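You operate a simulated robot arm through the tools that you are given. There is no shell and no other tool.

You run a simulated robot arm. Do the job below in one go: nothing can be reset, and whatever is moved stays where it is left.

Task
Sweep up the toast crumbs and tip them into the square bin.
Fine: lay the dust pan beside the crumbs first; brush them in with the hand brush; put brush and pan back. Set down upright: hand brush. What is to be rubbed or washed off counts as gone when no trace of it is left.

Only the result counts: the job must be done as asked and must still hold three seconds after the hand-in. Knocking over, shifting, dropping, spilling or breaking anything else fails it.

Robot
A 7-joint arm with a two-finger parallel gripper, fixed in place. Base frame: the origin is at the foot of the arm, x ahead of it, y to its left, z up; the work surface is at about z = 880. Lengths are in mm, angles in rad, forces in N, time in s.
With the tool pointing down near the work surface it reaches from about 100 to 640 mm from the base axis. Its first joint turns from -1.152 to 1.152 rad. Payload 1.57 kg.
Tool frame: the origin (TCP) lies between the finger pads and is the grasp point; the fingertips stand 30 mm ahead of it; z points along the fingers, y is the line along which they close. Largest opening 80 mm; finger width 17, thickness 12; the body of the gripper, 40 by 82 mm, starts 80 mm behind the TCP.
Orientation is told as [roll, pitch, yaw] about the base's x, y, z axes, in that order, counted from this pose: with the fingers straight down and closing along the base's y, the tool's x points along the base's -x, its y along +y and its z along -z.

Tools
- The arm moves only by the tool nudge_tool. Its argument "series" is a list of rows, each a list of 7 numbers: the opening in per cent of the stroke, from 0 (shut) to 100 (fully open), then the shift along the tool's x, y, z in mm, then the turn, a rotation vector about the tool's x, y, z in rad. In form: [[fingers, dx, dy, dz, rx, ry, rz], ...]. A call has 1 to 20 rows; each row shifts and turns the commanded pose from where the row before left it, along the tool's axes as they then stand. A row lasts 0.2 s, in which the tool goes at most 50 mm and 0.15 rad; a call with a longer step from one row to the next is refused whole, and so is a gripper value outside its range. Where a pose cannot be reached the arm comes as near as it can. A force on the tool above 40 N (or 10 N above the force at the start of the call, whichever is more), or a blocked arm, ends the call early, and 0.2 s more pass. Each finger travels about 72 mm/s and halts on what it meets, pressing with about 43 N; the grip force reading is that of the motor and also rises with nothing between the fingers. The clock runs only during rows and for 0.2 s after the last one: add rows that do not move to give the fingers time. It gives the time, the measured TCP pose, the force on the tool (base axes), the opening and the grip force at its end, in the units of the frame above (readings bear some noise), with the torque about the TCP (base axes, N m) and any sound that the robot's microphone picked up.
- Cameras (640 x 400 px; columns grow to the right, rows downward): "scene" is fixed at [74.7, 449.8, 1424.7]; the picture's right is [-0.56, -0.83, 0.00], its down [-0.48, 0.32, -0.82] and it looks along [0.68, -0.46, -0.58] (base axes); focal length 271 px, centre (320, 200). "wrist" rides on the gripper at [72, -7, -122] in the tool frame; the picture's right is [0.09, 1.00, 0.00], its down [-0.84, 0.08, -0.54] and it looks along [-0.54, 0.05, 0.84] (tool axes); focal length 238 px, centre (320, 200). There is no depth. A picture from a camera that has moved, and an enlarged one, comes with that camera's place and axes in the base frame and with its lens.
- camera(camera): a new picture of that camera. It takes no simulated time.
- inspect(camera, box): a new picture of the part [left, top, right, bottom] of that camera's present view, enlarged. It takes no simulated time.
- job_done(): hands the job in; it is judged then, once.

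Nothing tells you positions but the pictures and the camera data. Unless the task says otherwise, let go and move clear before handing in.

The tools are called after "Emit:" as a command line: name --pt "numbers of a row" for each row, then --argument value for the rest, lists and objects as JSON in quotes. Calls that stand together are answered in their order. nudge_tool: Moves the arm, as the interface text tells. Its arguments: {"type":"object","properties":{"series":{"type":"array","items":{"type":"array","items":{"type":"number"}}}},"required":["series"]} The other tools are called the same way: camera (camera) takes a picture; inspect (camera, box) takes an enlarged picture of a part of a camera's view; job_done () hands the job in.

At the start:

```text
clock: 0.0
tool_pos: [302.8, 95.2, 1282.3]
tcp_rot: [0.0, 0.0, 0.001]
wrist_force: [0.0, -0.1, -0.1]
ft_torque: [0.01, 0.0, 0.06]
width: 79.8
finger_force: 0.0
```

scene: 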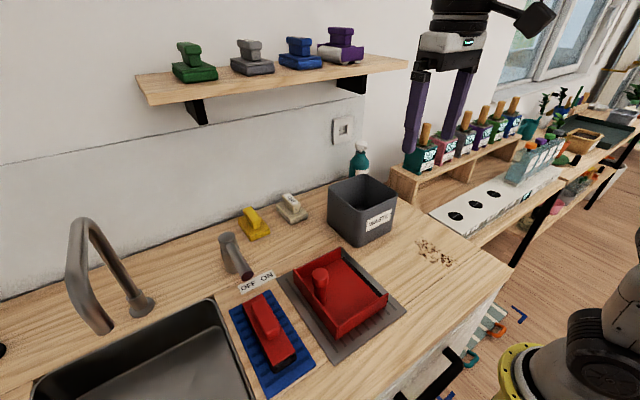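
wrist: 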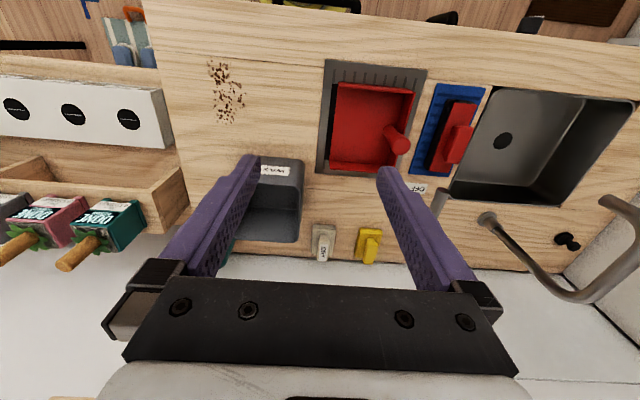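

I see a red dust pan on a grey mat, a red hand brush on a blue mat, crumbs on the right part of the counter, and a grey square bin behind. I'll look closer before moving anything.

Emit:
inspect --camera "scene" --box '[220, 230, 420, 400]'

Emit:
inspect --camera "scene" --box '[320, 160, 520, 300]'

Emit:
inspect --camera "wrist" --box '[300, 40, 500, 190]'

Emit:
inspect --camera "wrist" --box '[160, 40, 340, 270]'

```text
2.35 times, centred on (320, 315) of scene
camera zoom: at [74.7, 449.8, 1424.7], right [-0.56, -0.83, 0.0], down [-0.48, 0.32, -0.82], along [0.68, -0.46, -0.58], focal length 638 px, centre (320, -71)
```

zoom: 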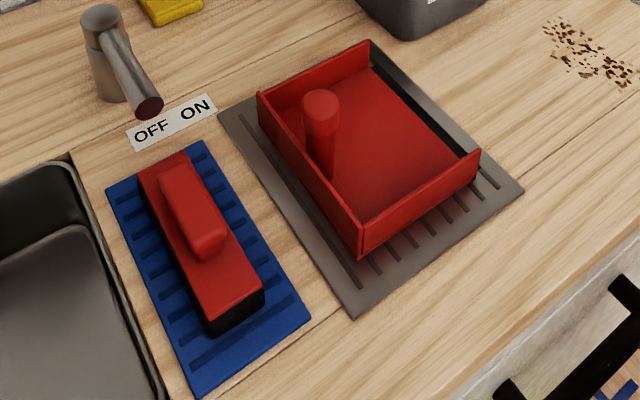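

```text
2.86 times, centred on (420, 230) of scene
camera zoom: at [74.7, 449.8, 1424.7], right [-0.56, -0.83, 0.0], down [-0.48, 0.32, -0.82], along [0.68, -0.46, -0.58], focal length 774 px, centre (34, 114)
```

zoom: 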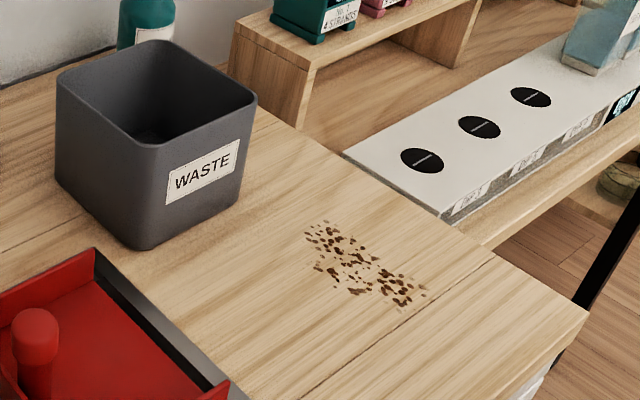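

```text
2.67 times, centred on (400, 115) of wrist
camera zoom: at [230.4, 89.4, 1403.6], right [-0.09, 1.0, 0.0], down [0.84, 0.08, 0.54], along [0.54, 0.05, -0.84], focal length 636 px, centre (107, 427)
```

zoom: 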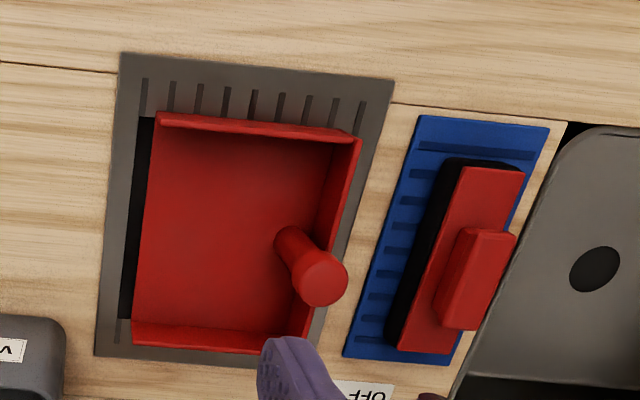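

```text
1.74 times, centred on (250, 155) of wrist
camera zoom: at [230.4, 89.4, 1403.6], right [-0.09, 1.0, 0.0], down [0.84, 0.08, 0.54], along [0.54, 0.05, -0.84], focal length 414 px, centre (442, 278)
```

zoom: 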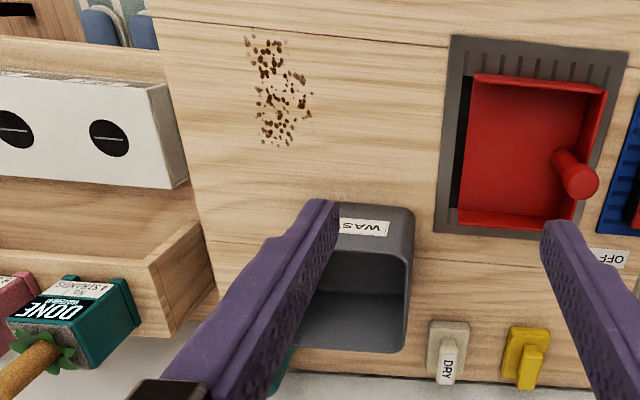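

The crumbs lie around (325, -92). The pan's open edge faces -y with its post handle near (368, 247), and the brush sits around y = 340. I'll move above the pan for a closer look and better measurements.

Emit:
nudge_tool --pt "100 10 25 30 0 0 0" --pt "100 10 25 30 0 0 0" --pt "100 10 25 30 0 0 0" --pt "100 10 25 10 0 0 0" --pt "100 10 25 0 0 0 0" --pt "100 10 25 0 0 0 0" --pt "100 0 0 0 0 0 0"

Emit:
camera --camera "wrist"

Emit:
inspect --camera "wrist" --box '[280, 40, 480, 190]'

Emit:
inspect --camera "wrist" --box '[140, 40, 340, 190]'

```text
clock: 1.6
tool_pos: [242.6, 246.7, 1179.3]
tcp_rot: [-0.001, 0.0, -0.001]
wrist_force: [1.0, -0.7, 0.2]
ft_torque: [0.0, -0.01, 0.02]
width: 80.2
finger_force: 0.0
```

```text
taken
camera wrist: at [168.6, 240.4, 1301.8], right [-0.09, 1.0, 0.0], down [0.84, 0.08, 0.54], along [0.54, 0.05, -0.84], focal length 238 px, centre (320, 200)
```

wrist: 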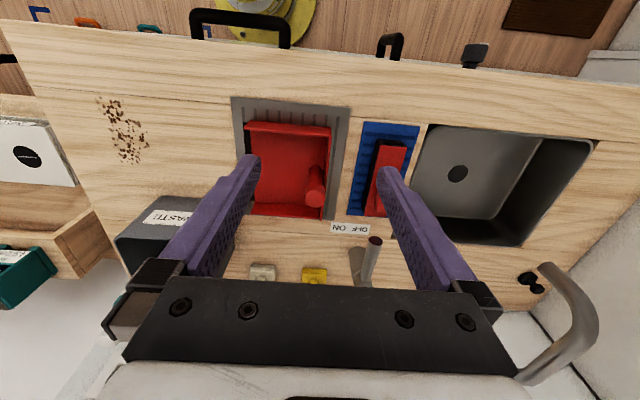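

```text
2.67 times, centred on (380, 115) of wrist
camera zoom: at [168.6, 240.4, 1301.8], right [-0.09, 1.0, 0.0], down [0.84, 0.08, 0.54], along [0.54, 0.05, -0.84], focal length 636 px, centre (160, 427)
```

zoom: 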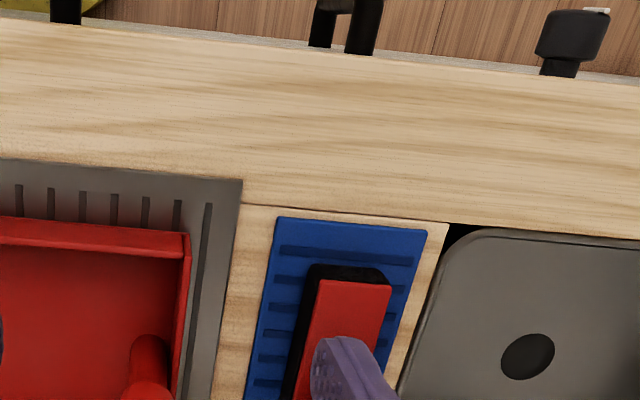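

```text
2.67 times, centred on (240, 115) of wrist
camera zoom: at [168.6, 240.4, 1301.8], right [-0.09, 1.0, 0.0], down [0.84, 0.08, 0.54], along [0.54, 0.05, -0.84], focal length 636 px, centre (533, 427)
```

zoom: 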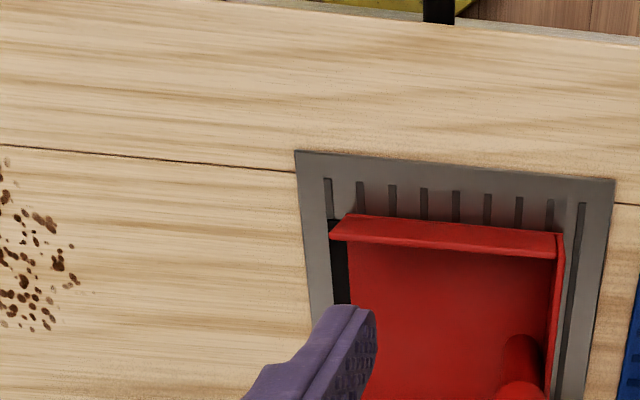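

I need a sharper view of the handles, so I'm zooming in on the pan post and the brush.

Emit:
inspect --camera "wrist" --box '[225, 90, 425, 230]'

Emit:
inspect --camera "scene" --box '[225, 270, 345, 400]'

Emit:
inspect --camera "scene" --box '[280, 230, 410, 350]'

```text
2.86 times, centred on (325, 160) of wrist
camera zoom: at [168.6, 240.4, 1301.8], right [-0.09, 1.0, 0.0], down [0.84, 0.08, 0.54], along [0.54, 0.05, -0.84], focal length 681 px, centre (306, 314)
```

zoom: 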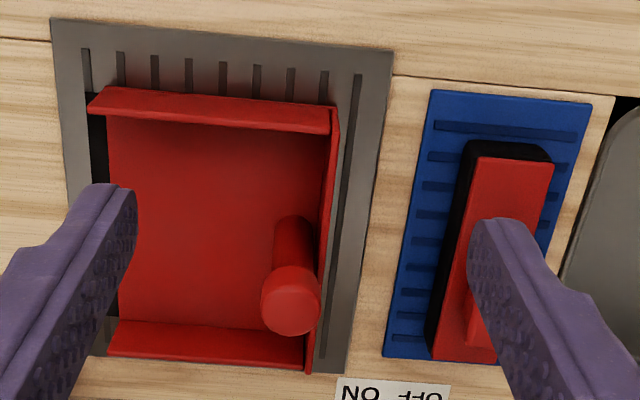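

```text
3.08 times, centred on (285, 335) of scene
camera zoom: at [74.7, 449.8, 1424.7], right [-0.56, -0.83, 0.0], down [-0.48, 0.32, -0.82], along [0.68, -0.46, -0.58], focal length 834 px, centre (428, -215)
```

zoom: 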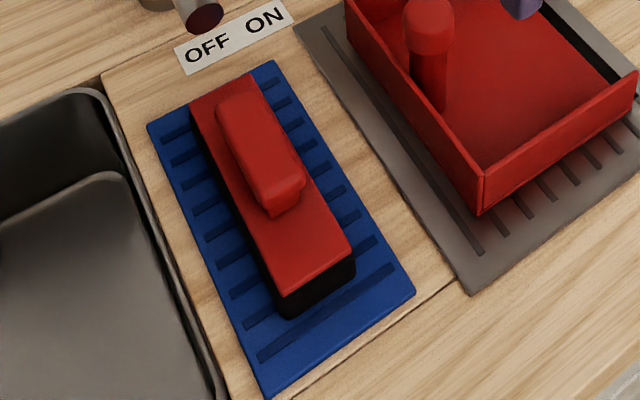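

```text
3.33 times, centred on (345, 290) of scene
camera zoom: at [74.7, 449.8, 1424.7], right [-0.56, -0.83, 0.0], down [-0.48, 0.32, -0.82], along [0.68, -0.46, -0.58], focal length 903 px, centre (237, -100)
```

zoom: 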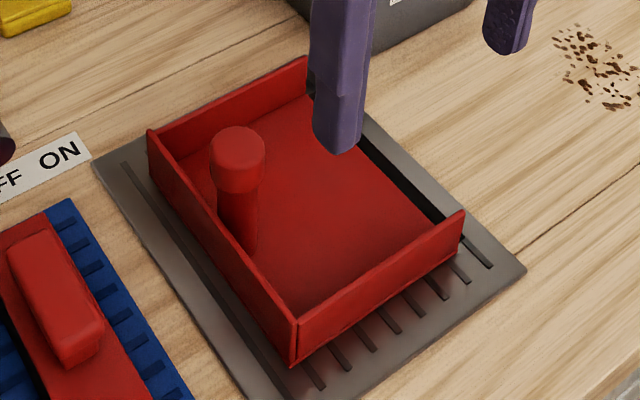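

The post's knob top is near z ≈ 980 and about 33 mm wide, and the pan walls top out near 931. I'll hover directly above the post to refine its position.

Emit:
nudge_tool --pt "100 -32 0 0 0 0 0" --pt "100 -32 0 20 0 0 0" --pt "100 -32 0 30 0 0 0" --pt "100 -32 0 30 0 0 0" --pt "100 0 0 29 0 0 0" --pt "100 0 0 0 0 0 0"

Emit:
camera --camera "wrist"

Emit:
inspect --camera "wrist" --box '[230, 40, 400, 190]'

Emit:
camera --camera "scene"

```text
clock: 3.0
tool_pos: [370.1, 247.7, 1072.7]
tcp_rot: [0.001, 0.002, 0.0]
wrist_force: [-0.3, -1.0, -0.1]
ft_torque: [-0.01, -0.03, 0.01]
width: 79.9
finger_force: 0.1
```

```text
taken
camera wrist: at [297.6, 242.3, 1194.9], right [-0.09, 1.0, 0.0], down [0.84, 0.08, 0.54], along [0.54, 0.05, -0.84], focal length 238 px, centre (320, 200)
```

wrist: 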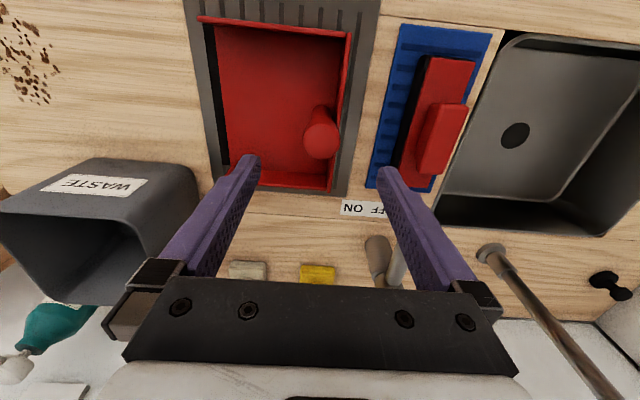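

```text
2.67 times, centred on (315, 115) of wrist
camera zoom: at [297.6, 242.3, 1194.9], right [-0.09, 1.0, 0.0], down [0.84, 0.08, 0.54], along [0.54, 0.05, -0.84], focal length 636 px, centre (333, 427)
```

zoom: 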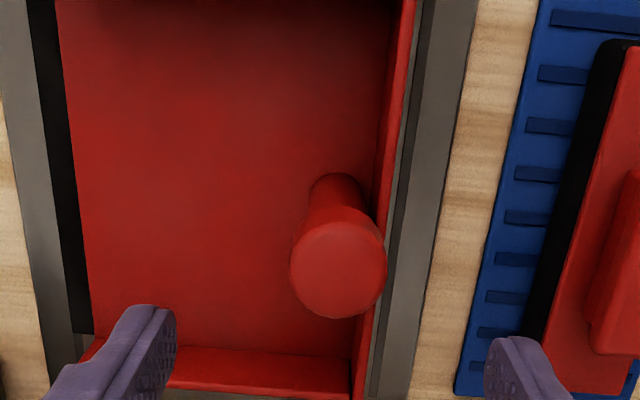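

```text
taken
```

scene: 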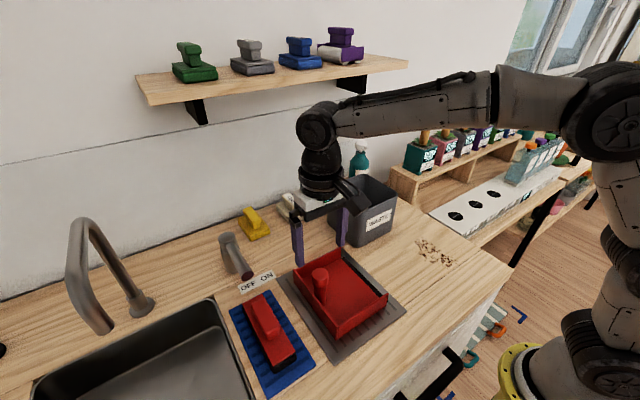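

The post is at about (370, 251) with its top at z ≈ 981. I'll descend to z ≈ 970 so the fingertips stay above the pan walls, then close on the knob.

Emit:
nudge_tool --pt "100 0 3 30 0 0 0" --pt "100 0 0 30 0 0 0" --pt "100 0 0 25 0 0 0" --pt "100 0 0 17 0 0 0" --pt "100 0 0 0 0 0 0"

Emit:
inspect --camera "scene" --box '[240, 200, 420, 360]'

Emit:
inspect --camera "wrist" --box '[200, 100, 440, 260]'

```text
clock: 4.2
tool_pos: [370.7, 246.9, 969.1]
tcp_rot: [0.001, 0.0, 0.0]
wrist_force: [0.4, -0.3, 0.0]
ft_torque: [-0.02, 0.02, -0.01]
width: 80.2
finger_force: 0.0
```

```text
2.50 times, centred on (330, 280) of scene
camera zoom: at [74.7, 449.8, 1424.7], right [-0.56, -0.83, 0.0], down [-0.48, 0.32, -0.82], along [0.68, -0.46, -0.58], focal length 677 px, centre (295, 0)
```

zoom: 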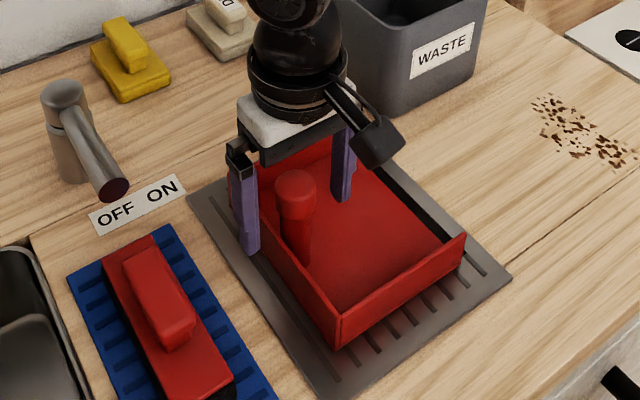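

```text
2.50 times, centred on (320, 180) of wrist
camera zoom: at [297.7, 242.5, 1091.9], right [-0.09, 1.0, 0.0], down [0.84, 0.08, 0.54], along [0.54, 0.05, -0.84], focal length 596 px, centre (320, 250)
```

zoom: 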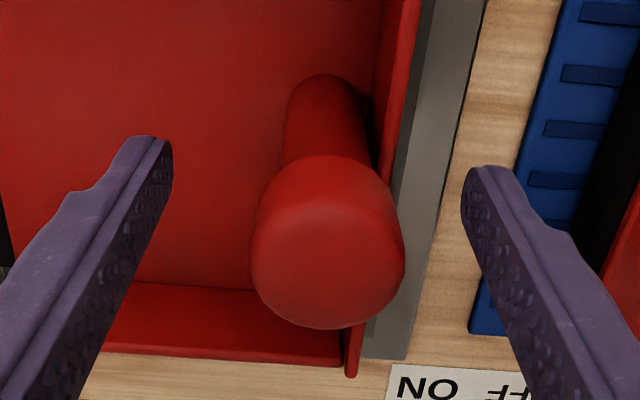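

The knob is centred between the fingers. I'll close and then lift a little to test the grip.

Emit:
nudge_tool --pt "0 0 0.5 0 0 0 0" --pt "0 0 0 0 0 0 0" --pt "0 0 0 0 0 0 0" --pt "0 0 0 0 0 0 0"

Emit:
nudge_tool --pt "0 0 0 -10 0 0 0" --pt "0 0 0 -10 0 0 0" --pt "0 0 0 -10 0 0 0" --pt "0 0 0 0 0 0 0"

Emit:
inspect --camera "scene" --box '[240, 200, 420, 360]'

Emit:
camera --camera "wrist"

```text
clock: 5.2
tool_pos: [370.1, 250.0, 969.8]
tcp_rot: [0.0, 0.002, 0.0]
wrist_force: [0.6, 0.1, 0.3]
ft_torque: [-0.08, -0.01, 0.01]
width: 29.1
finger_force: 38.4
```

```text
clock: 6.2
tool_pos: [370.7, 249.8, 1001.3]
tcp_rot: [0.0, -0.001, 0.0]
wrist_force: [0.4, 0.1, -1.8]
ft_torque: [0.02, -0.01, 0.03]
width: 28.9
finger_force: 38.5
```

```text
2.50 times, centred on (330, 280) of scene
camera zoom: at [74.7, 449.8, 1424.7], right [-0.56, -0.83, 0.0], down [-0.48, 0.32, -0.82], along [0.68, -0.46, -0.58], focal length 677 px, centre (295, 0)
```

zoom: 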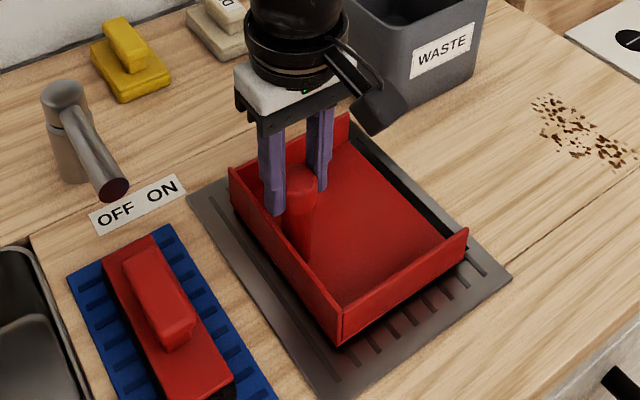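

```text
taken
camera wrist: at [297.9, 243.3, 1122.7], right [-0.09, 1.0, 0.0], down [0.84, 0.08, 0.54], along [0.54, 0.05, -0.84], focal length 238 px, centre (320, 200)
```

wrist: 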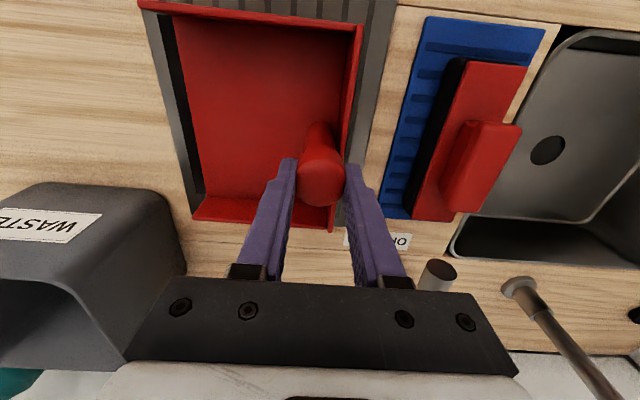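

The pan is held and lifted. The crumbs span about x 268–388 and y -125…-54, so I'll carry the pan to x = 328 with its open edge near y ≈ -40 and lower it almost to the counter.

Emit:
nudge_tool --pt "0 0 0 -15 0 0 0" --pt "0 0 0 -15 0 0 0" --pt "0 21 -20 0 0 0 0" --pt "0 21 -20 0 0 0 0" --pt "0 0 -25 0 0 0 0" --pt "0 0 -25 0 0 0 0" --pt "0 0 -25 0 0 0 0" --pt "0 0 -25 0 0 0 0" --pt "0 0 -20 0 0 0 0" --pt "0 0 -10 0 0 0 0" --pt "0 0 0 0 0 0 0"

Emit:
camera --camera "scene"

Emit:
camera --camera "wrist"

Emit:
inspect --camera "scene" --box '[300, 170, 480, 310]'

Emit:
inspect --camera "scene" --box '[220, 260, 420, 400]'

```text
clock: 8.6
tool_pos: [330.9, 78.8, 1031.1]
tcp_rot: [0.0, -0.001, 0.001]
wrist_force: [0.4, 0.1, -2.1]
ft_torque: [0.04, 0.01, 0.0]
width: 28.7
finger_force: 38.5
```

```text
taken
```

scene: 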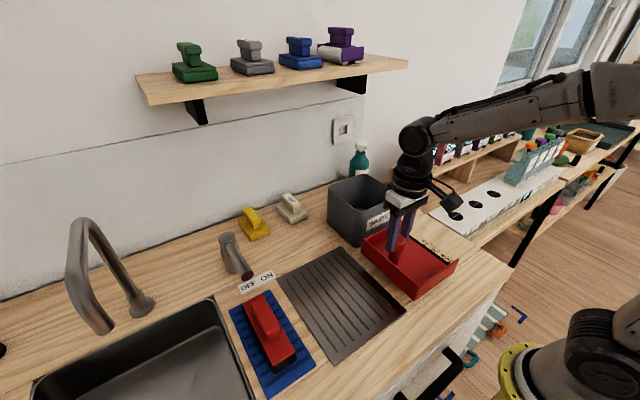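

```text
taken
camera wrist: at [257.7, 72.5, 1154.2], right [-0.09, 1.0, 0.0], down [0.84, 0.08, 0.54], along [0.54, 0.05, -0.84], focal length 238 px, centre (320, 200)
```

wrist: 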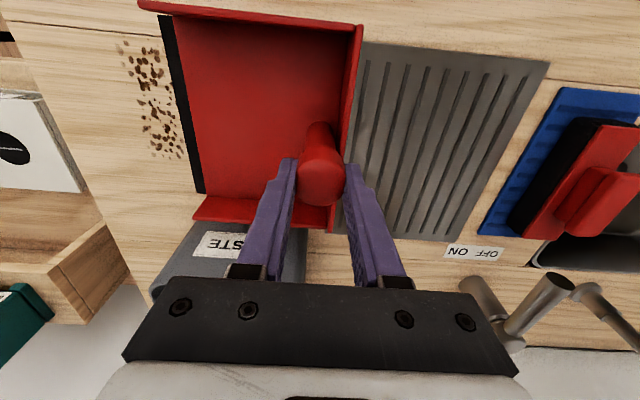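

```text
2.86 times, centred on (390, 240) of scene
camera zoom: at [74.7, 449.8, 1424.7], right [-0.56, -0.83, 0.0], down [-0.48, 0.32, -0.82], along [0.68, -0.46, -0.58], focal length 774 px, centre (120, 86)
```

zoom: 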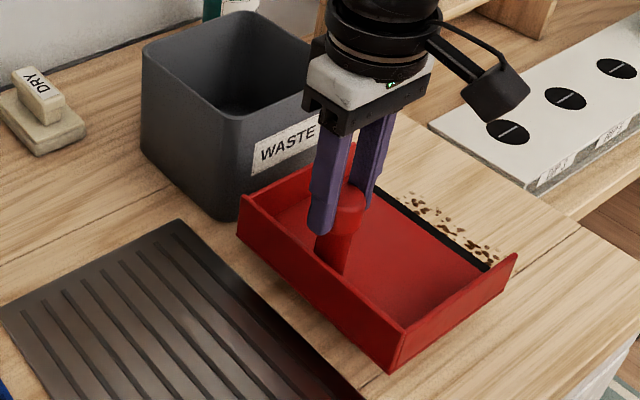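

```text
2.86 times, centred on (320, 330) of scene
camera zoom: at [74.7, 449.8, 1424.7], right [-0.56, -0.83, 0.0], down [-0.48, 0.32, -0.82], along [0.68, -0.46, -0.58], focal length 774 px, centre (320, -171)
```

zoom: 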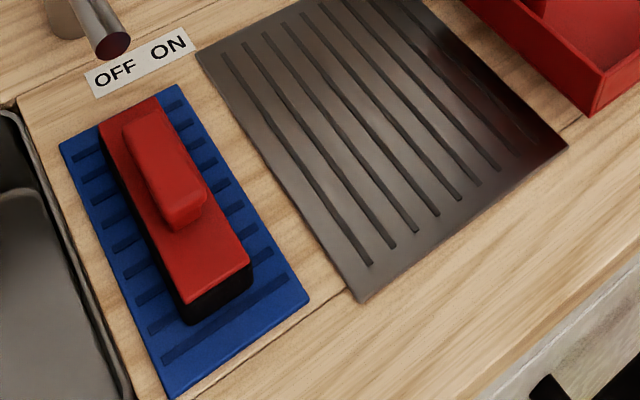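

The black strip is the pan's front lip, at about y ≈ -43. I'll shift it 8 mm away from the crumbs, then lower.

Emit:
nudge_tool --pt "0 1 8 0 0 0 0" --pt "0 0 0 20 0 0 0" --pt "0 0 0 20 0 0 0" --pt "0 0 0 14 0 0 0" --pt "0 0 0 4 0 0 0" --pt "0 0 0 0 0 0 0"

Emit:
inspect --camera "scene" --box '[320, 200, 500, 320]'

Emit:
camera --camera "wrist"

```text
clock: 9.6
tool_pos: [334.1, 87.9, 988.6]
tcp_rot: [0.004, -0.021, -0.002]
wrist_force: [0.0, -0.4, 3.3]
ft_torque: [0.12, 0.44, 0.0]
width: 28.9
finger_force: 38.4
stopped in row 4: the force on the tool passed its limit at 59 N (the readings are from after the stop); the commanded pose is now the measured one
```

```text
3.33 times, centred on (410, 260) of scene
camera zoom: at [74.7, 449.8, 1424.7], right [-0.56, -0.83, 0.0], down [-0.48, 0.32, -0.82], along [0.68, -0.46, -0.58], focal length 903 px, centre (20, 0)
```

zoom: 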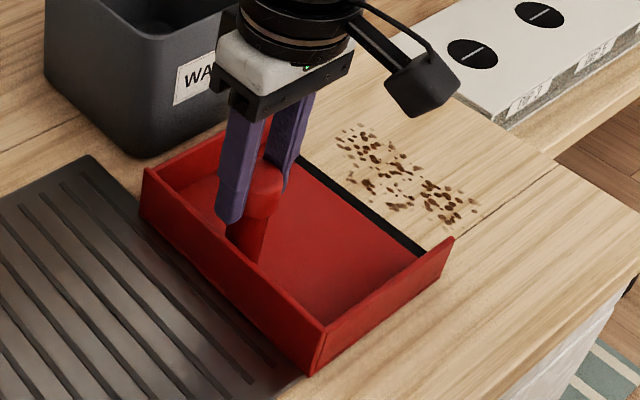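

```text
taken
camera wrist: at [258.4, 81.2, 1108.7], right [-0.09, 1.0, 0.0], down [0.83, 0.07, 0.56], along [0.56, 0.05, -0.83], focal length 238 px, centre (320, 200)
```

wrist: 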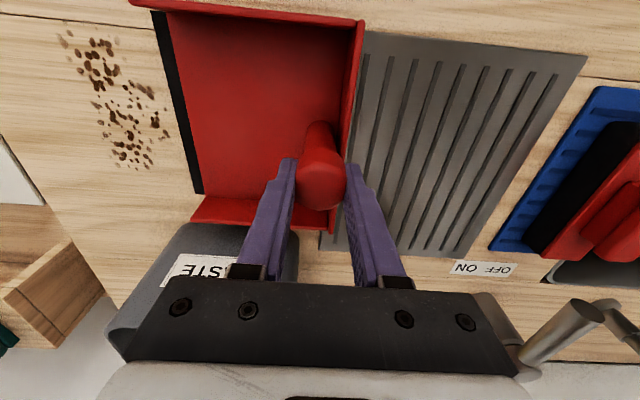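

The stop came at z ≈ 988, higher than I expected. I suspect the knob slid in the fingers during the first lift, so I'll check whether the pan is already resting on the counter.

Emit:
inspect --camera "scene" --box '[340, 210, 460, 320]'

Emit:
inspect --camera "wrist" --box '[120, 0, 380, 260]'

Emit:
inspect --camera "scene" --box '[380, 210, 440, 270]'

```text
3.64 times, centred on (400, 265) of scene
camera zoom: at [74.7, 449.8, 1424.7], right [-0.56, -0.83, 0.0], down [-0.48, 0.32, -0.82], along [0.68, -0.46, -0.58], focal length 985 px, centre (29, -36)
```

zoom: 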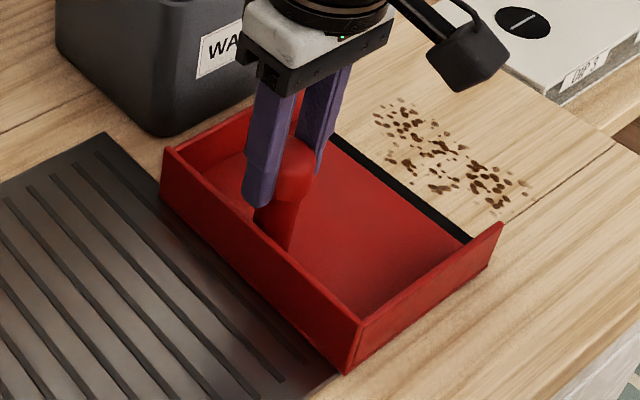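

```text
1.54 times, centred on (250, 130) of wrist
camera zoom: at [258.4, 81.2, 1108.7], right [-0.09, 1.0, 0.0], down [0.83, 0.07, 0.56], along [0.56, 0.05, -0.83], focal length 367 px, centre (428, 308)
```

zoom: 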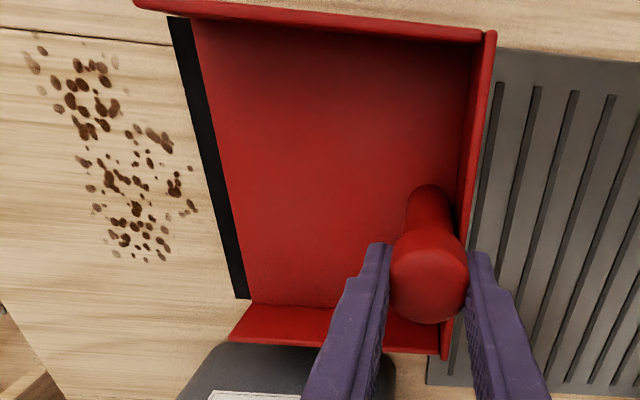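

```text
6.67 times, centred on (410, 240) of scene
camera zoom: at [74.7, 449.8, 1424.7], right [-0.56, -0.83, 0.0], down [-0.48, 0.32, -0.82], along [0.68, -0.46, -0.58], focal length 1806 px, centre (-280, -67)
```

zoom: 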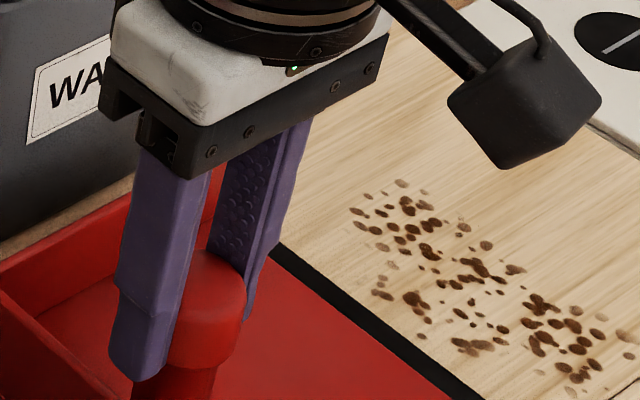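

The pan slipped about 20 mm down in the grip, so it is already at the counter with its back edge just on the mat. I'll raise it slightly, shift 7 mm toward the crumbs to clear the mat, level it, and lower in small steps.

Emit:
nudge_tool --pt "0 0 0 -4 0 0 0" --pt "0 0 0 -4 0 0.01 0" --pt "0 0 -4 0 0 0.011 0" --pt "0 0 -3 0 0 0 0" --pt "0 0 0 0 0 0 0"

Emit:
inspect --camera "scene" --box '[340, 210, 460, 320]'

Emit:
inspect --camera "wrist" --box '[40, 0, 380, 260]'

```text
clock: 10.8
tool_pos: [333.4, 81.0, 997.1]
tcp_rot: [0.006, 0.001, -0.001]
wrist_force: [0.5, -0.5, -2.2]
ft_torque: [0.06, -0.05, 0.04]
width: 28.9
finger_force: 38.8
```

```text
3.64 times, centred on (400, 265) of scene
camera zoom: at [74.7, 449.8, 1424.7], right [-0.56, -0.83, 0.0], down [-0.48, 0.32, -0.82], along [0.68, -0.46, -0.58], focal length 985 px, centre (29, -36)
```

zoom: 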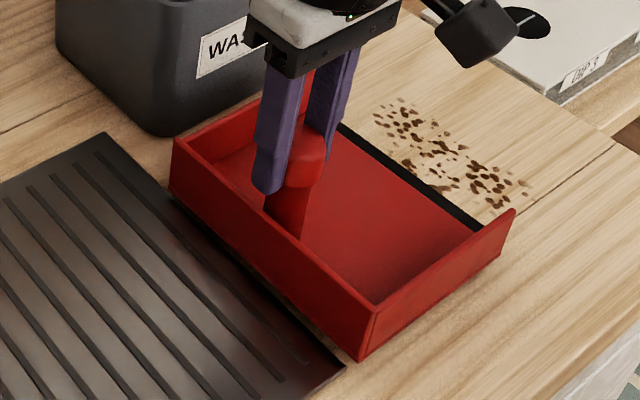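

```text
1.54 times, centred on (210, 130) of wrist
camera zoom: at [261.0, 74.8, 1118.6], right [-0.09, 1.0, 0.01], down [0.84, 0.07, 0.54], along [0.54, 0.05, -0.84], focal length 367 px, centre (489, 308)
```

zoom: 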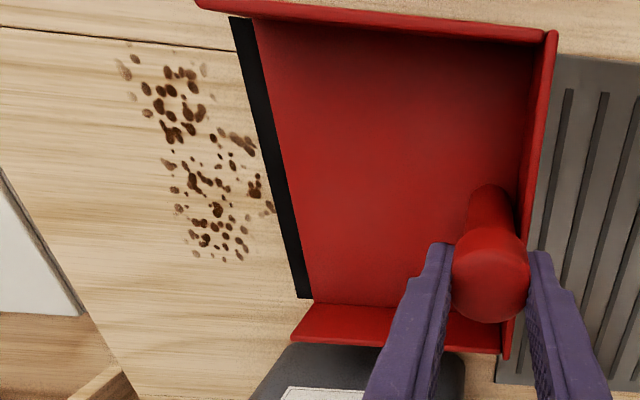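

The pan is now clear of the mat, with about 10 mm between the lip and the crumbs. I'll lower it slowly.

Emit:
nudge_tool --pt "0 0 0 1.5 0 0 0" --pt "0 0 0 1.5 0 0 0" --pt "0 0 0 1.5 0 0 0" --pt "0 0 0 1.5 0 0 0" --pt "0 0 0 1 0 0 0" --pt "0 0 0 0 0 0 0"

Emit:
inspect --camera "scene" --box '[340, 210, 460, 320]'

```text
clock: 12.2
tool_pos: [334.3, 80.9, 988.7]
tcp_rot: [0.008, -0.002, -0.001]
wrist_force: [-4.7, -1.2, 13.9]
ft_torque: [0.37, -0.88, 0.03]
width: 29.0
finger_force: 39.1
```

```text
3.64 times, centred on (400, 265) of scene
camera zoom: at [74.4, 449.7, 1424.7], right [-0.56, -0.83, 0.0], down [-0.48, 0.32, -0.82], along [0.68, -0.46, -0.58], focal length 985 px, centre (29, -36)
```

zoom: 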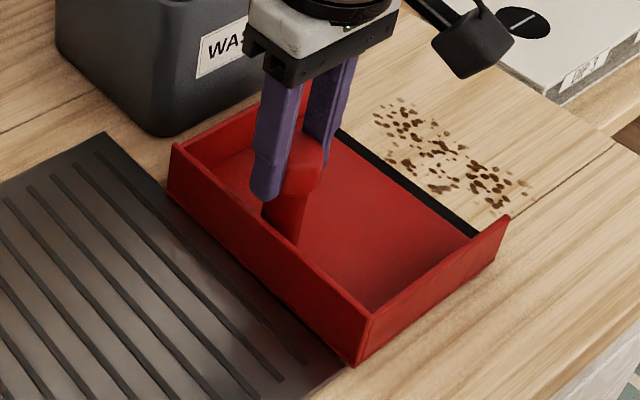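

The pan is in contact with the counter. I'll release it, let it settle, and rise.

Emit:
nudge_tool --pt "50 0 0 0 0 0 0" --pt "80 0 0 0 0 0 0" --pt "100 0 0 0 0 0 0" --pt "100 0 0 -20 0 0 0" --pt "100 0 0 -40 0 0 0" --pt "100 0 0 -40 0 0 0" --pt "100 0 0 0 0 0 0"

Emit:
inspect --camera "scene" --box '[340, 210, 460, 320]'

Emit:
camera --camera "wrist"

Emit:
inspect --camera "wrist" --box '[100, 0, 400, 200]'

```text
clock: 13.8
tool_pos: [332.3, 79.8, 1091.0]
tcp_rot: [0.006, 0.002, 0.0]
wrist_force: [-0.5, -0.9, -0.7]
ft_torque: [0.01, 0.0, 0.01]
width: 80.1
finger_force: 0.2
```

```text
3.64 times, centred on (400, 265) of scene
camera zoom: at [74.7, 449.8, 1424.7], right [-0.56, -0.83, 0.0], down [-0.48, 0.32, -0.82], along [0.68, -0.46, -0.58], focal length 985 px, centre (29, -36)
```

zoom: 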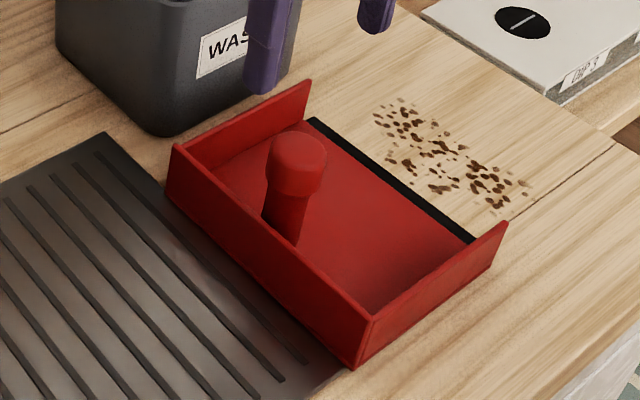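

```text
taken
camera wrist: at [259.9, 74.0, 1213.3], right [-0.09, 1.0, 0.01], down [0.84, 0.07, 0.54], along [0.54, 0.05, -0.84], focal length 238 px, centre (320, 200)
```

wrist: 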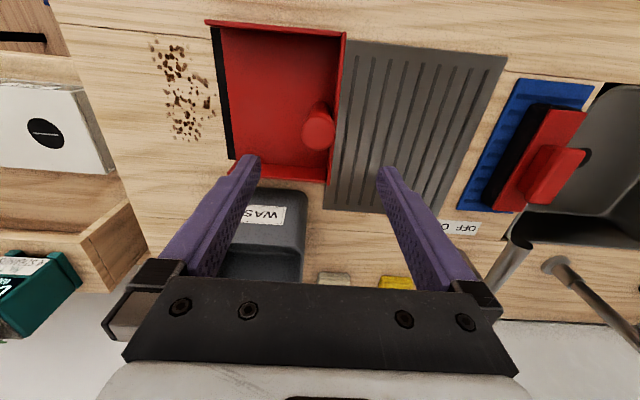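

```text
2.00 times, centred on (250, 100) of wrist
camera zoom: at [259.9, 74.0, 1213.3], right [-0.09, 1.0, 0.01], down [0.84, 0.07, 0.54], along [0.54, 0.05, -0.84], focal length 477 px, centre (460, 400)
```

zoom: 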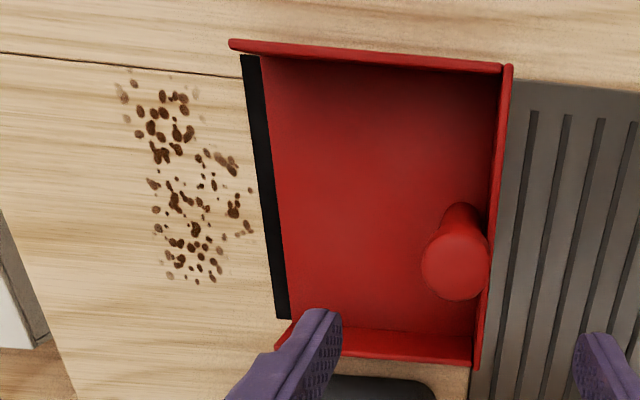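

The pan lies flat beside the crumbs. Next I'll hover over the hand brush handle, which I estimate near (364, 379), to measure it.

Emit:
nudge_tool --pt "100 -4 40 0 0 0 0" --pt "100 -4 40 0 0 0 0" --pt "100 -4 40 0 0 0 0" --pt "100 -4 40 0 0 0 0" --pt "100 -4 40 0 0 0 0" --pt "100 -4 40 0 0 0 0" --pt "100 -4 40 0 0 0 0" --pt "100 -3 18 0 -0.006 0 0" --pt "100 0 0 0 0 0 0"

Emit:
camera --camera "wrist"

Emit:
inspect --camera "wrist" --box '[230, 20, 410, 200]'

Emit:
camera --camera "scene"

Emit:
inspect --camera "scene" --box '[220, 260, 340, 400]'

```text
clock: 15.8
tool_pos: [362.2, 379.7, 1090.3]
tcp_rot: [0.013, 0.002, -0.001]
wrist_force: [0.5, -0.5, -0.5]
ft_torque: [-0.02, 0.04, -0.01]
width: 80.1
finger_force: 0.2
```

```text
taken
camera wrist: at [289.8, 372.0, 1212.8], right [-0.09, 1.0, 0.01], down [0.84, 0.07, 0.54], along [0.54, 0.06, -0.84], focal length 238 px, centre (320, 200)
```

wrist: 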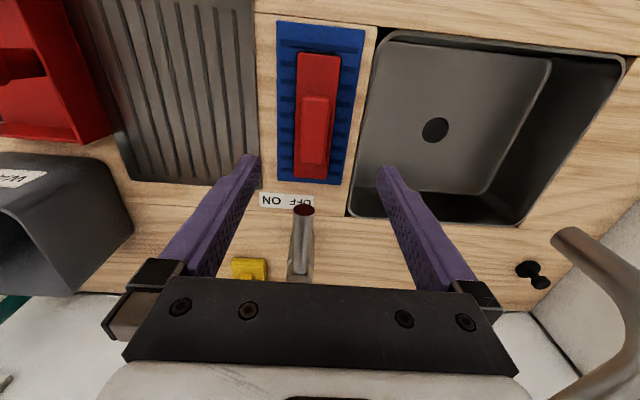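

```text
2.22 times, centred on (320, 110) of wrist
camera zoom: at [289.8, 372.0, 1212.8], right [-0.09, 1.0, 0.01], down [0.84, 0.07, 0.54], along [0.54, 0.06, -0.84], focal length 530 px, centre (320, 400)
```

zoom: 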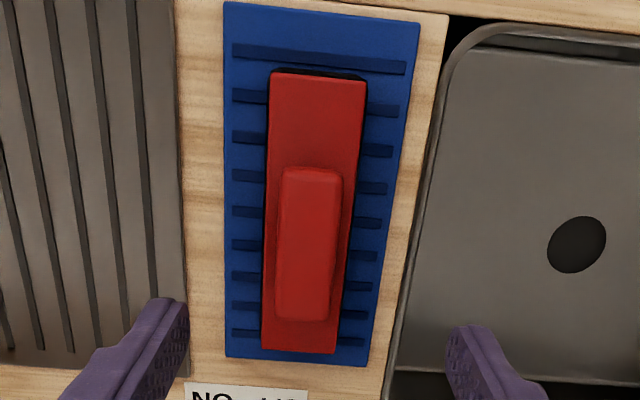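

```text
taken
```

scene: 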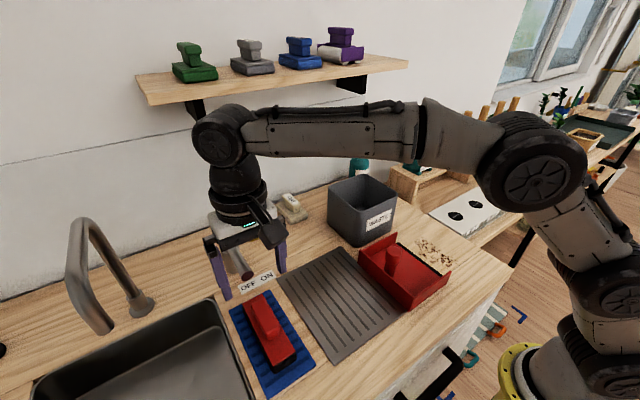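

```text
2.86 times, centred on (280, 330) of scene
camera zoom: at [74.7, 449.8, 1424.7], right [-0.56, -0.83, 0.0], down [-0.48, 0.32, -0.82], along [0.68, -0.46, -0.58], focal length 774 px, centre (434, -171)
```

zoom: 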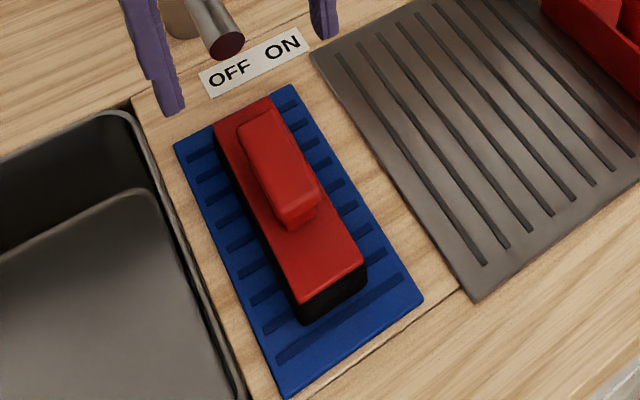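

The brush handle is centred near (370, 376), about 27 mm wide, with its top around z ≈ 950. I'll level the tool, centre it and descend in stages.

Emit:
nudge_tool --pt "100 -8 -5 10 0.013 0 0" --pt "100 0 0 35 0 0 0" --pt "100 0 0 35 0 0 0" --pt "100 0 0 30 0 0 0" --pt "100 0 0 12 0 0 0" --pt "100 0 0 0 0 0 0"

Emit:
camera --camera "wrist"

Emit:
inspect --camera "wrist" --box '[220, 80, 420, 240]'

Emit:
inspect --camera "scene" --box '[220, 260, 340, 400]'

```text
clock: 17.2
tool_pos: [372.5, 374.3, 966.7]
tcp_rot: [-0.003, 0.003, -0.001]
wrist_force: [0.0, 0.3, -0.5]
ft_torque: [0.02, 0.04, 0.04]
width: 80.1
finger_force: 0.0
```

```text
taken
camera wrist: at [301.3, 368.5, 1089.8], right [-0.09, 1.0, 0.0], down [0.84, 0.08, 0.54], along [0.54, 0.05, -0.84], focal length 238 px, centre (320, 200)
```

wrist: 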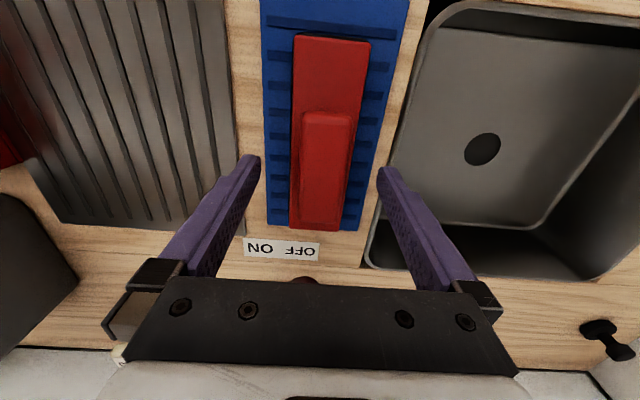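

```text
2.50 times, centred on (320, 160) of wrist
camera zoom: at [301.3, 368.5, 1089.8], right [-0.09, 1.0, 0.0], down [0.84, 0.08, 0.54], along [0.54, 0.05, -0.84], focal length 596 px, centre (320, 300)
```

zoom: 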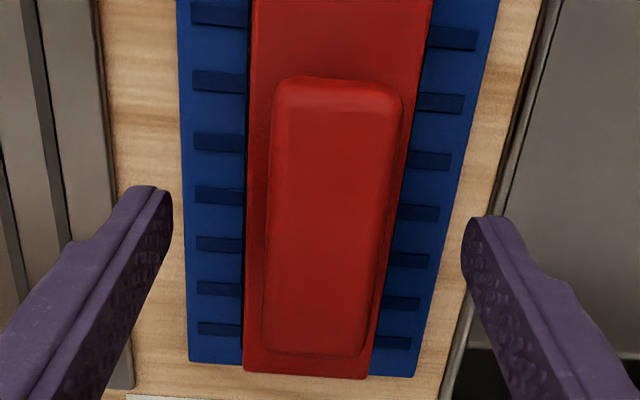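

```text
2.86 times, centred on (280, 330) of scene
camera zoom: at [74.7, 449.8, 1424.7], right [-0.56, -0.83, 0.0], down [-0.48, 0.32, -0.82], along [0.68, -0.46, -0.58], focal length 774 px, centre (434, -171)
```

zoom: 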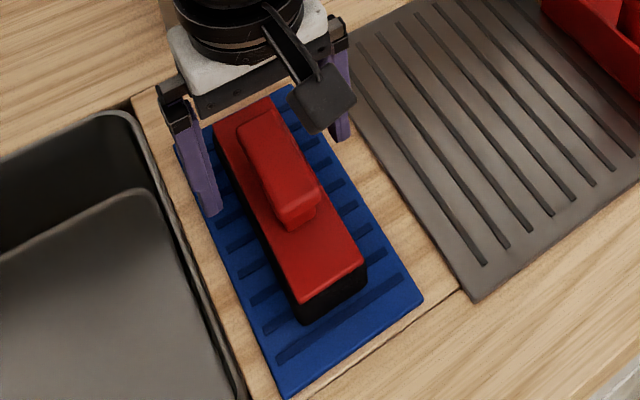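

The handle top is about 948 and the block top about 915. I'll go 14 mm further down slowly, grip, and do a small test lift.

Emit:
nudge_tool --pt "100 1 0 4 0 0 0" --pt "100 1 0 4 0 0 0" --pt "100 0 0 3 0 0 0" --pt "100 0 0 3 0 0 0" --pt "100 0 0 0 0 0 0"

Emit:
nudge_tool --pt "0 0 0 0 0 0 0" --pt "0 0 0 0 0 0 0" --pt "0 0 0 0 0 0 0" --pt "0 0 0 0 0 0 0" --pt "0 0 0 0 0 0 0"

Emit:
inspect --camera "scene" --box '[220, 260, 340, 400]'

Emit:
inspect --camera "wrist" --box '[220, 80, 420, 240]'

```text
clock: 18.4
tool_pos: [370.2, 372.6, 954.2]
tcp_rot: [-0.003, 0.0, -0.002]
wrist_force: [-0.7, 0.6, 0.8]
ft_torque: [0.0, 0.0, -0.03]
width: 80.0
finger_force: 0.1
```

```text
clock: 19.6
tool_pos: [371.5, 373.6, 954.0]
tcp_rot: [0.001, -0.001, -0.003]
wrist_force: [-0.3, 1.5, 3.0]
ft_torque: [0.21, 0.02, 0.0]
width: 25.3
finger_force: 36.5
```

```text
2.86 times, centred on (280, 330) of scene
camera zoom: at [74.6, 449.8, 1424.7], right [-0.56, -0.83, 0.0], down [-0.48, 0.32, -0.82], along [0.68, -0.46, -0.58], focal length 774 px, centre (434, -171)
```

zoom: 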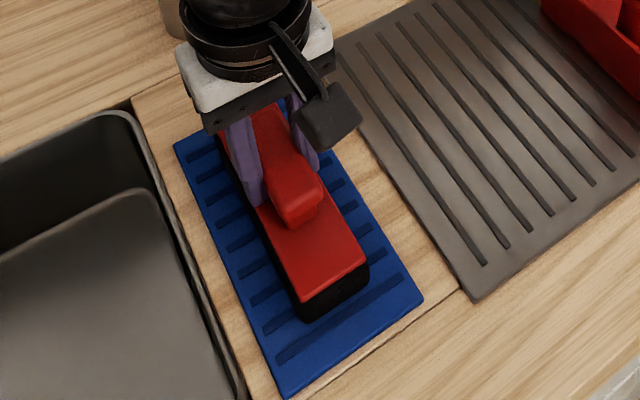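

```text
2.50 times, centred on (320, 160) of wrist
camera zoom: at [298.6, 367.6, 1077.2], right [-0.09, 1.0, 0.0], down [0.84, 0.08, 0.54], along [0.54, 0.05, -0.84], focal length 596 px, centre (320, 300)
```

zoom: 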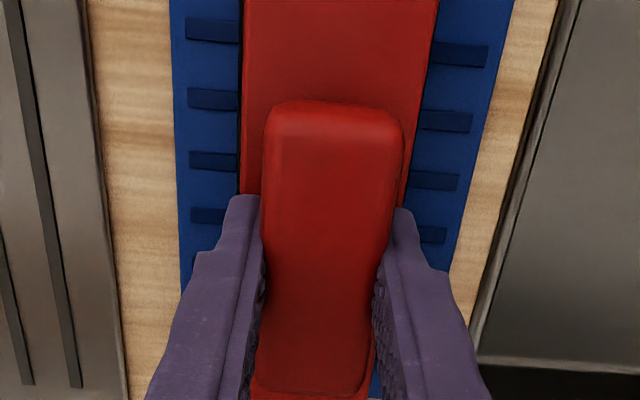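

The handle is gripped at 25 mm. I'll lift slowly and check for slipping.

Emit:
nudge_tool --pt "0 0 0 -5 0 0 0" --pt "0 0 0 -5 0 0 0" --pt "0 0 0 -10 0 0 0" --pt "0 0 0 -10 0 0 0" --pt "0 0 0 0 0 0 0"

Emit:
inspect --camera "scene" --box '[220, 260, 340, 400]'

Emit:
inspect --camera "wrist" --box '[220, 80, 420, 240]'

```text
clock: 20.8
tool_pos: [370.6, 373.5, 982.8]
tcp_rot: [-0.001, 0.0, -0.002]
wrist_force: [-0.2, -1.3, -1.1]
ft_torque: [-0.02, 0.02, -0.02]
width: 25.7
finger_force: 36.7
```

```text
2.86 times, centred on (280, 330) of scene
camera zoom: at [74.7, 449.8, 1424.7], right [-0.56, -0.83, 0.0], down [-0.48, 0.32, -0.82], along [0.68, -0.46, -0.58], focal length 774 px, centre (434, -171)
```

zoom: 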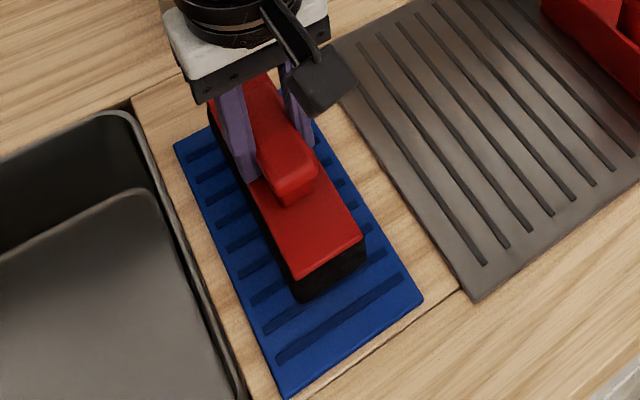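

```text
2.50 times, centred on (320, 160) of wrist
camera zoom: at [298.9, 368.5, 1106.0], right [-0.09, 1.0, 0.0], down [0.84, 0.08, 0.54], along [0.54, 0.05, -0.84], focal length 596 px, centre (320, 300)
```

zoom: 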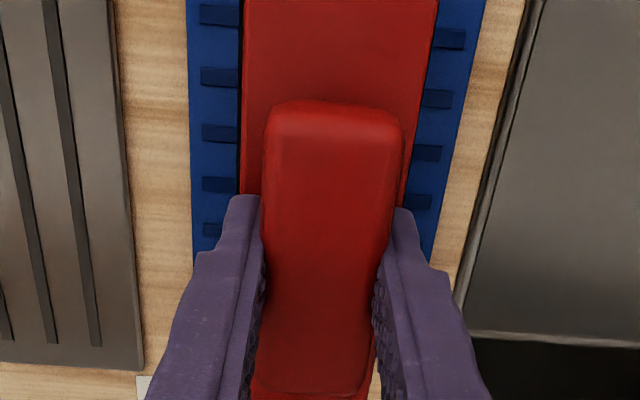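

The brush is held firmly with no slip. I'll lift well above the pan, carry it over to the far side of the crumbs (y ≈ -160), and check before lowering.

Emit:
nudge_tool --pt "0 0 0 -20 0 0 0" --pt "0 0 0 -30 0 0 0" --pt "0 0 0 -30 0 0 0" --pt "0 0 0 -20 0 0 0" --pt "0 10 -20 0 0 0 0" --pt "0 10 -35 0 0 0 0" --pt "0 10 -40 0 0 0 0" --pt "0 8 -40 0 0 0 0" --pt "0 0 -40 0 0 0 0" --pt "0 0 -40 0 0 0 0" --pt "0 0 -40 0 0 0 0" --pt "0 0 -40 0 0 0 0" --pt "0 0 -40 0 0 0 0" --pt "0 0 -40 0 0 0 0" --pt "0 0 -40 0 0 0 0" --pt "0 0 -40 0 0 0 0" --pt "0 0 -40 0 0 0 0" --pt "0 0 -35 0 0 0 0" --pt "0 0 -10 0 0 0 0" --pt "0 0 0 0 0 0 0"

Emit:
camera --camera "scene"

Emit:
camera --camera "wrist"

Emit:
inspect --camera "scene" --box '[340, 180, 520, 320]'

```text
clock: 25.0
tool_pos: [333.5, -166.8, 1084.9]
tcp_rot: [-0.002, 0.001, -0.001]
wrist_force: [-0.8, 0.3, -1.3]
ft_torque: [0.0, 0.0, 0.07]
width: 25.3
finger_force: 36.8
```

```text
taken
```

scene: 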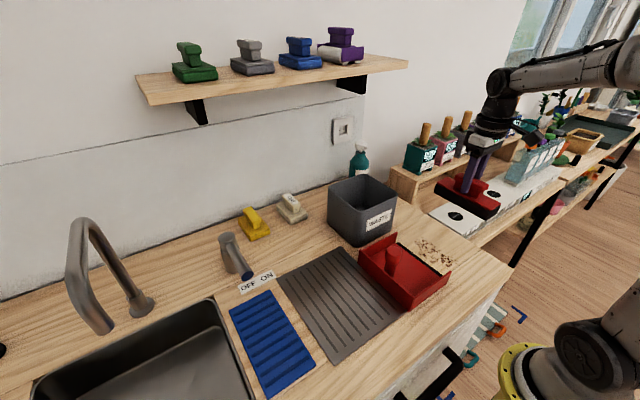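

```text
taken
camera wrist: at [261.7, -172.5, 1207.2], right [-0.09, 1.0, 0.0], down [0.84, 0.08, 0.54], along [0.54, 0.05, -0.84], focal length 238 px, centre (320, 200)
```

wrist: 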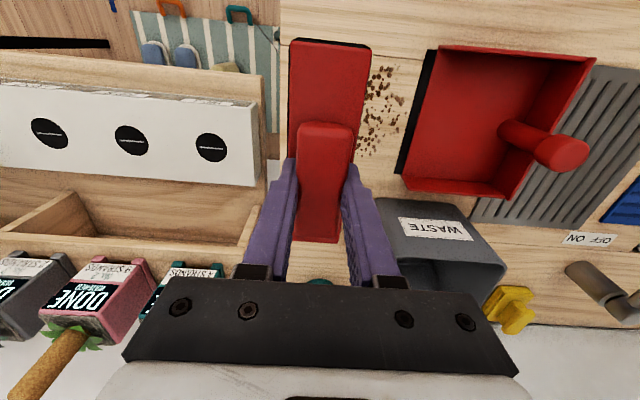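

```text
2.86 times, centred on (430, 250) of scene
camera zoom: at [74.7, 449.8, 1424.7], right [-0.56, -0.83, 0.0], down [-0.48, 0.32, -0.82], along [0.68, -0.46, -0.58], focal length 774 px, centre (6, 57)
```

zoom: 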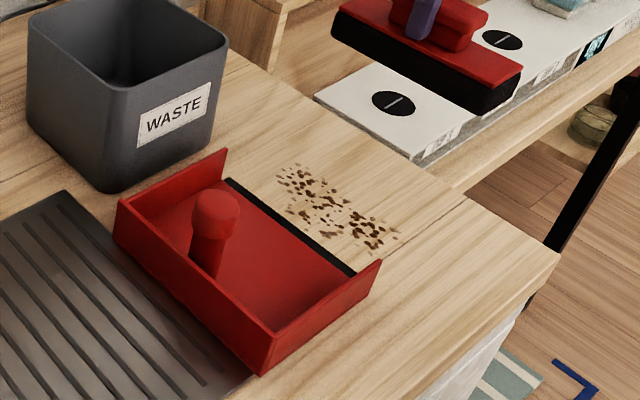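

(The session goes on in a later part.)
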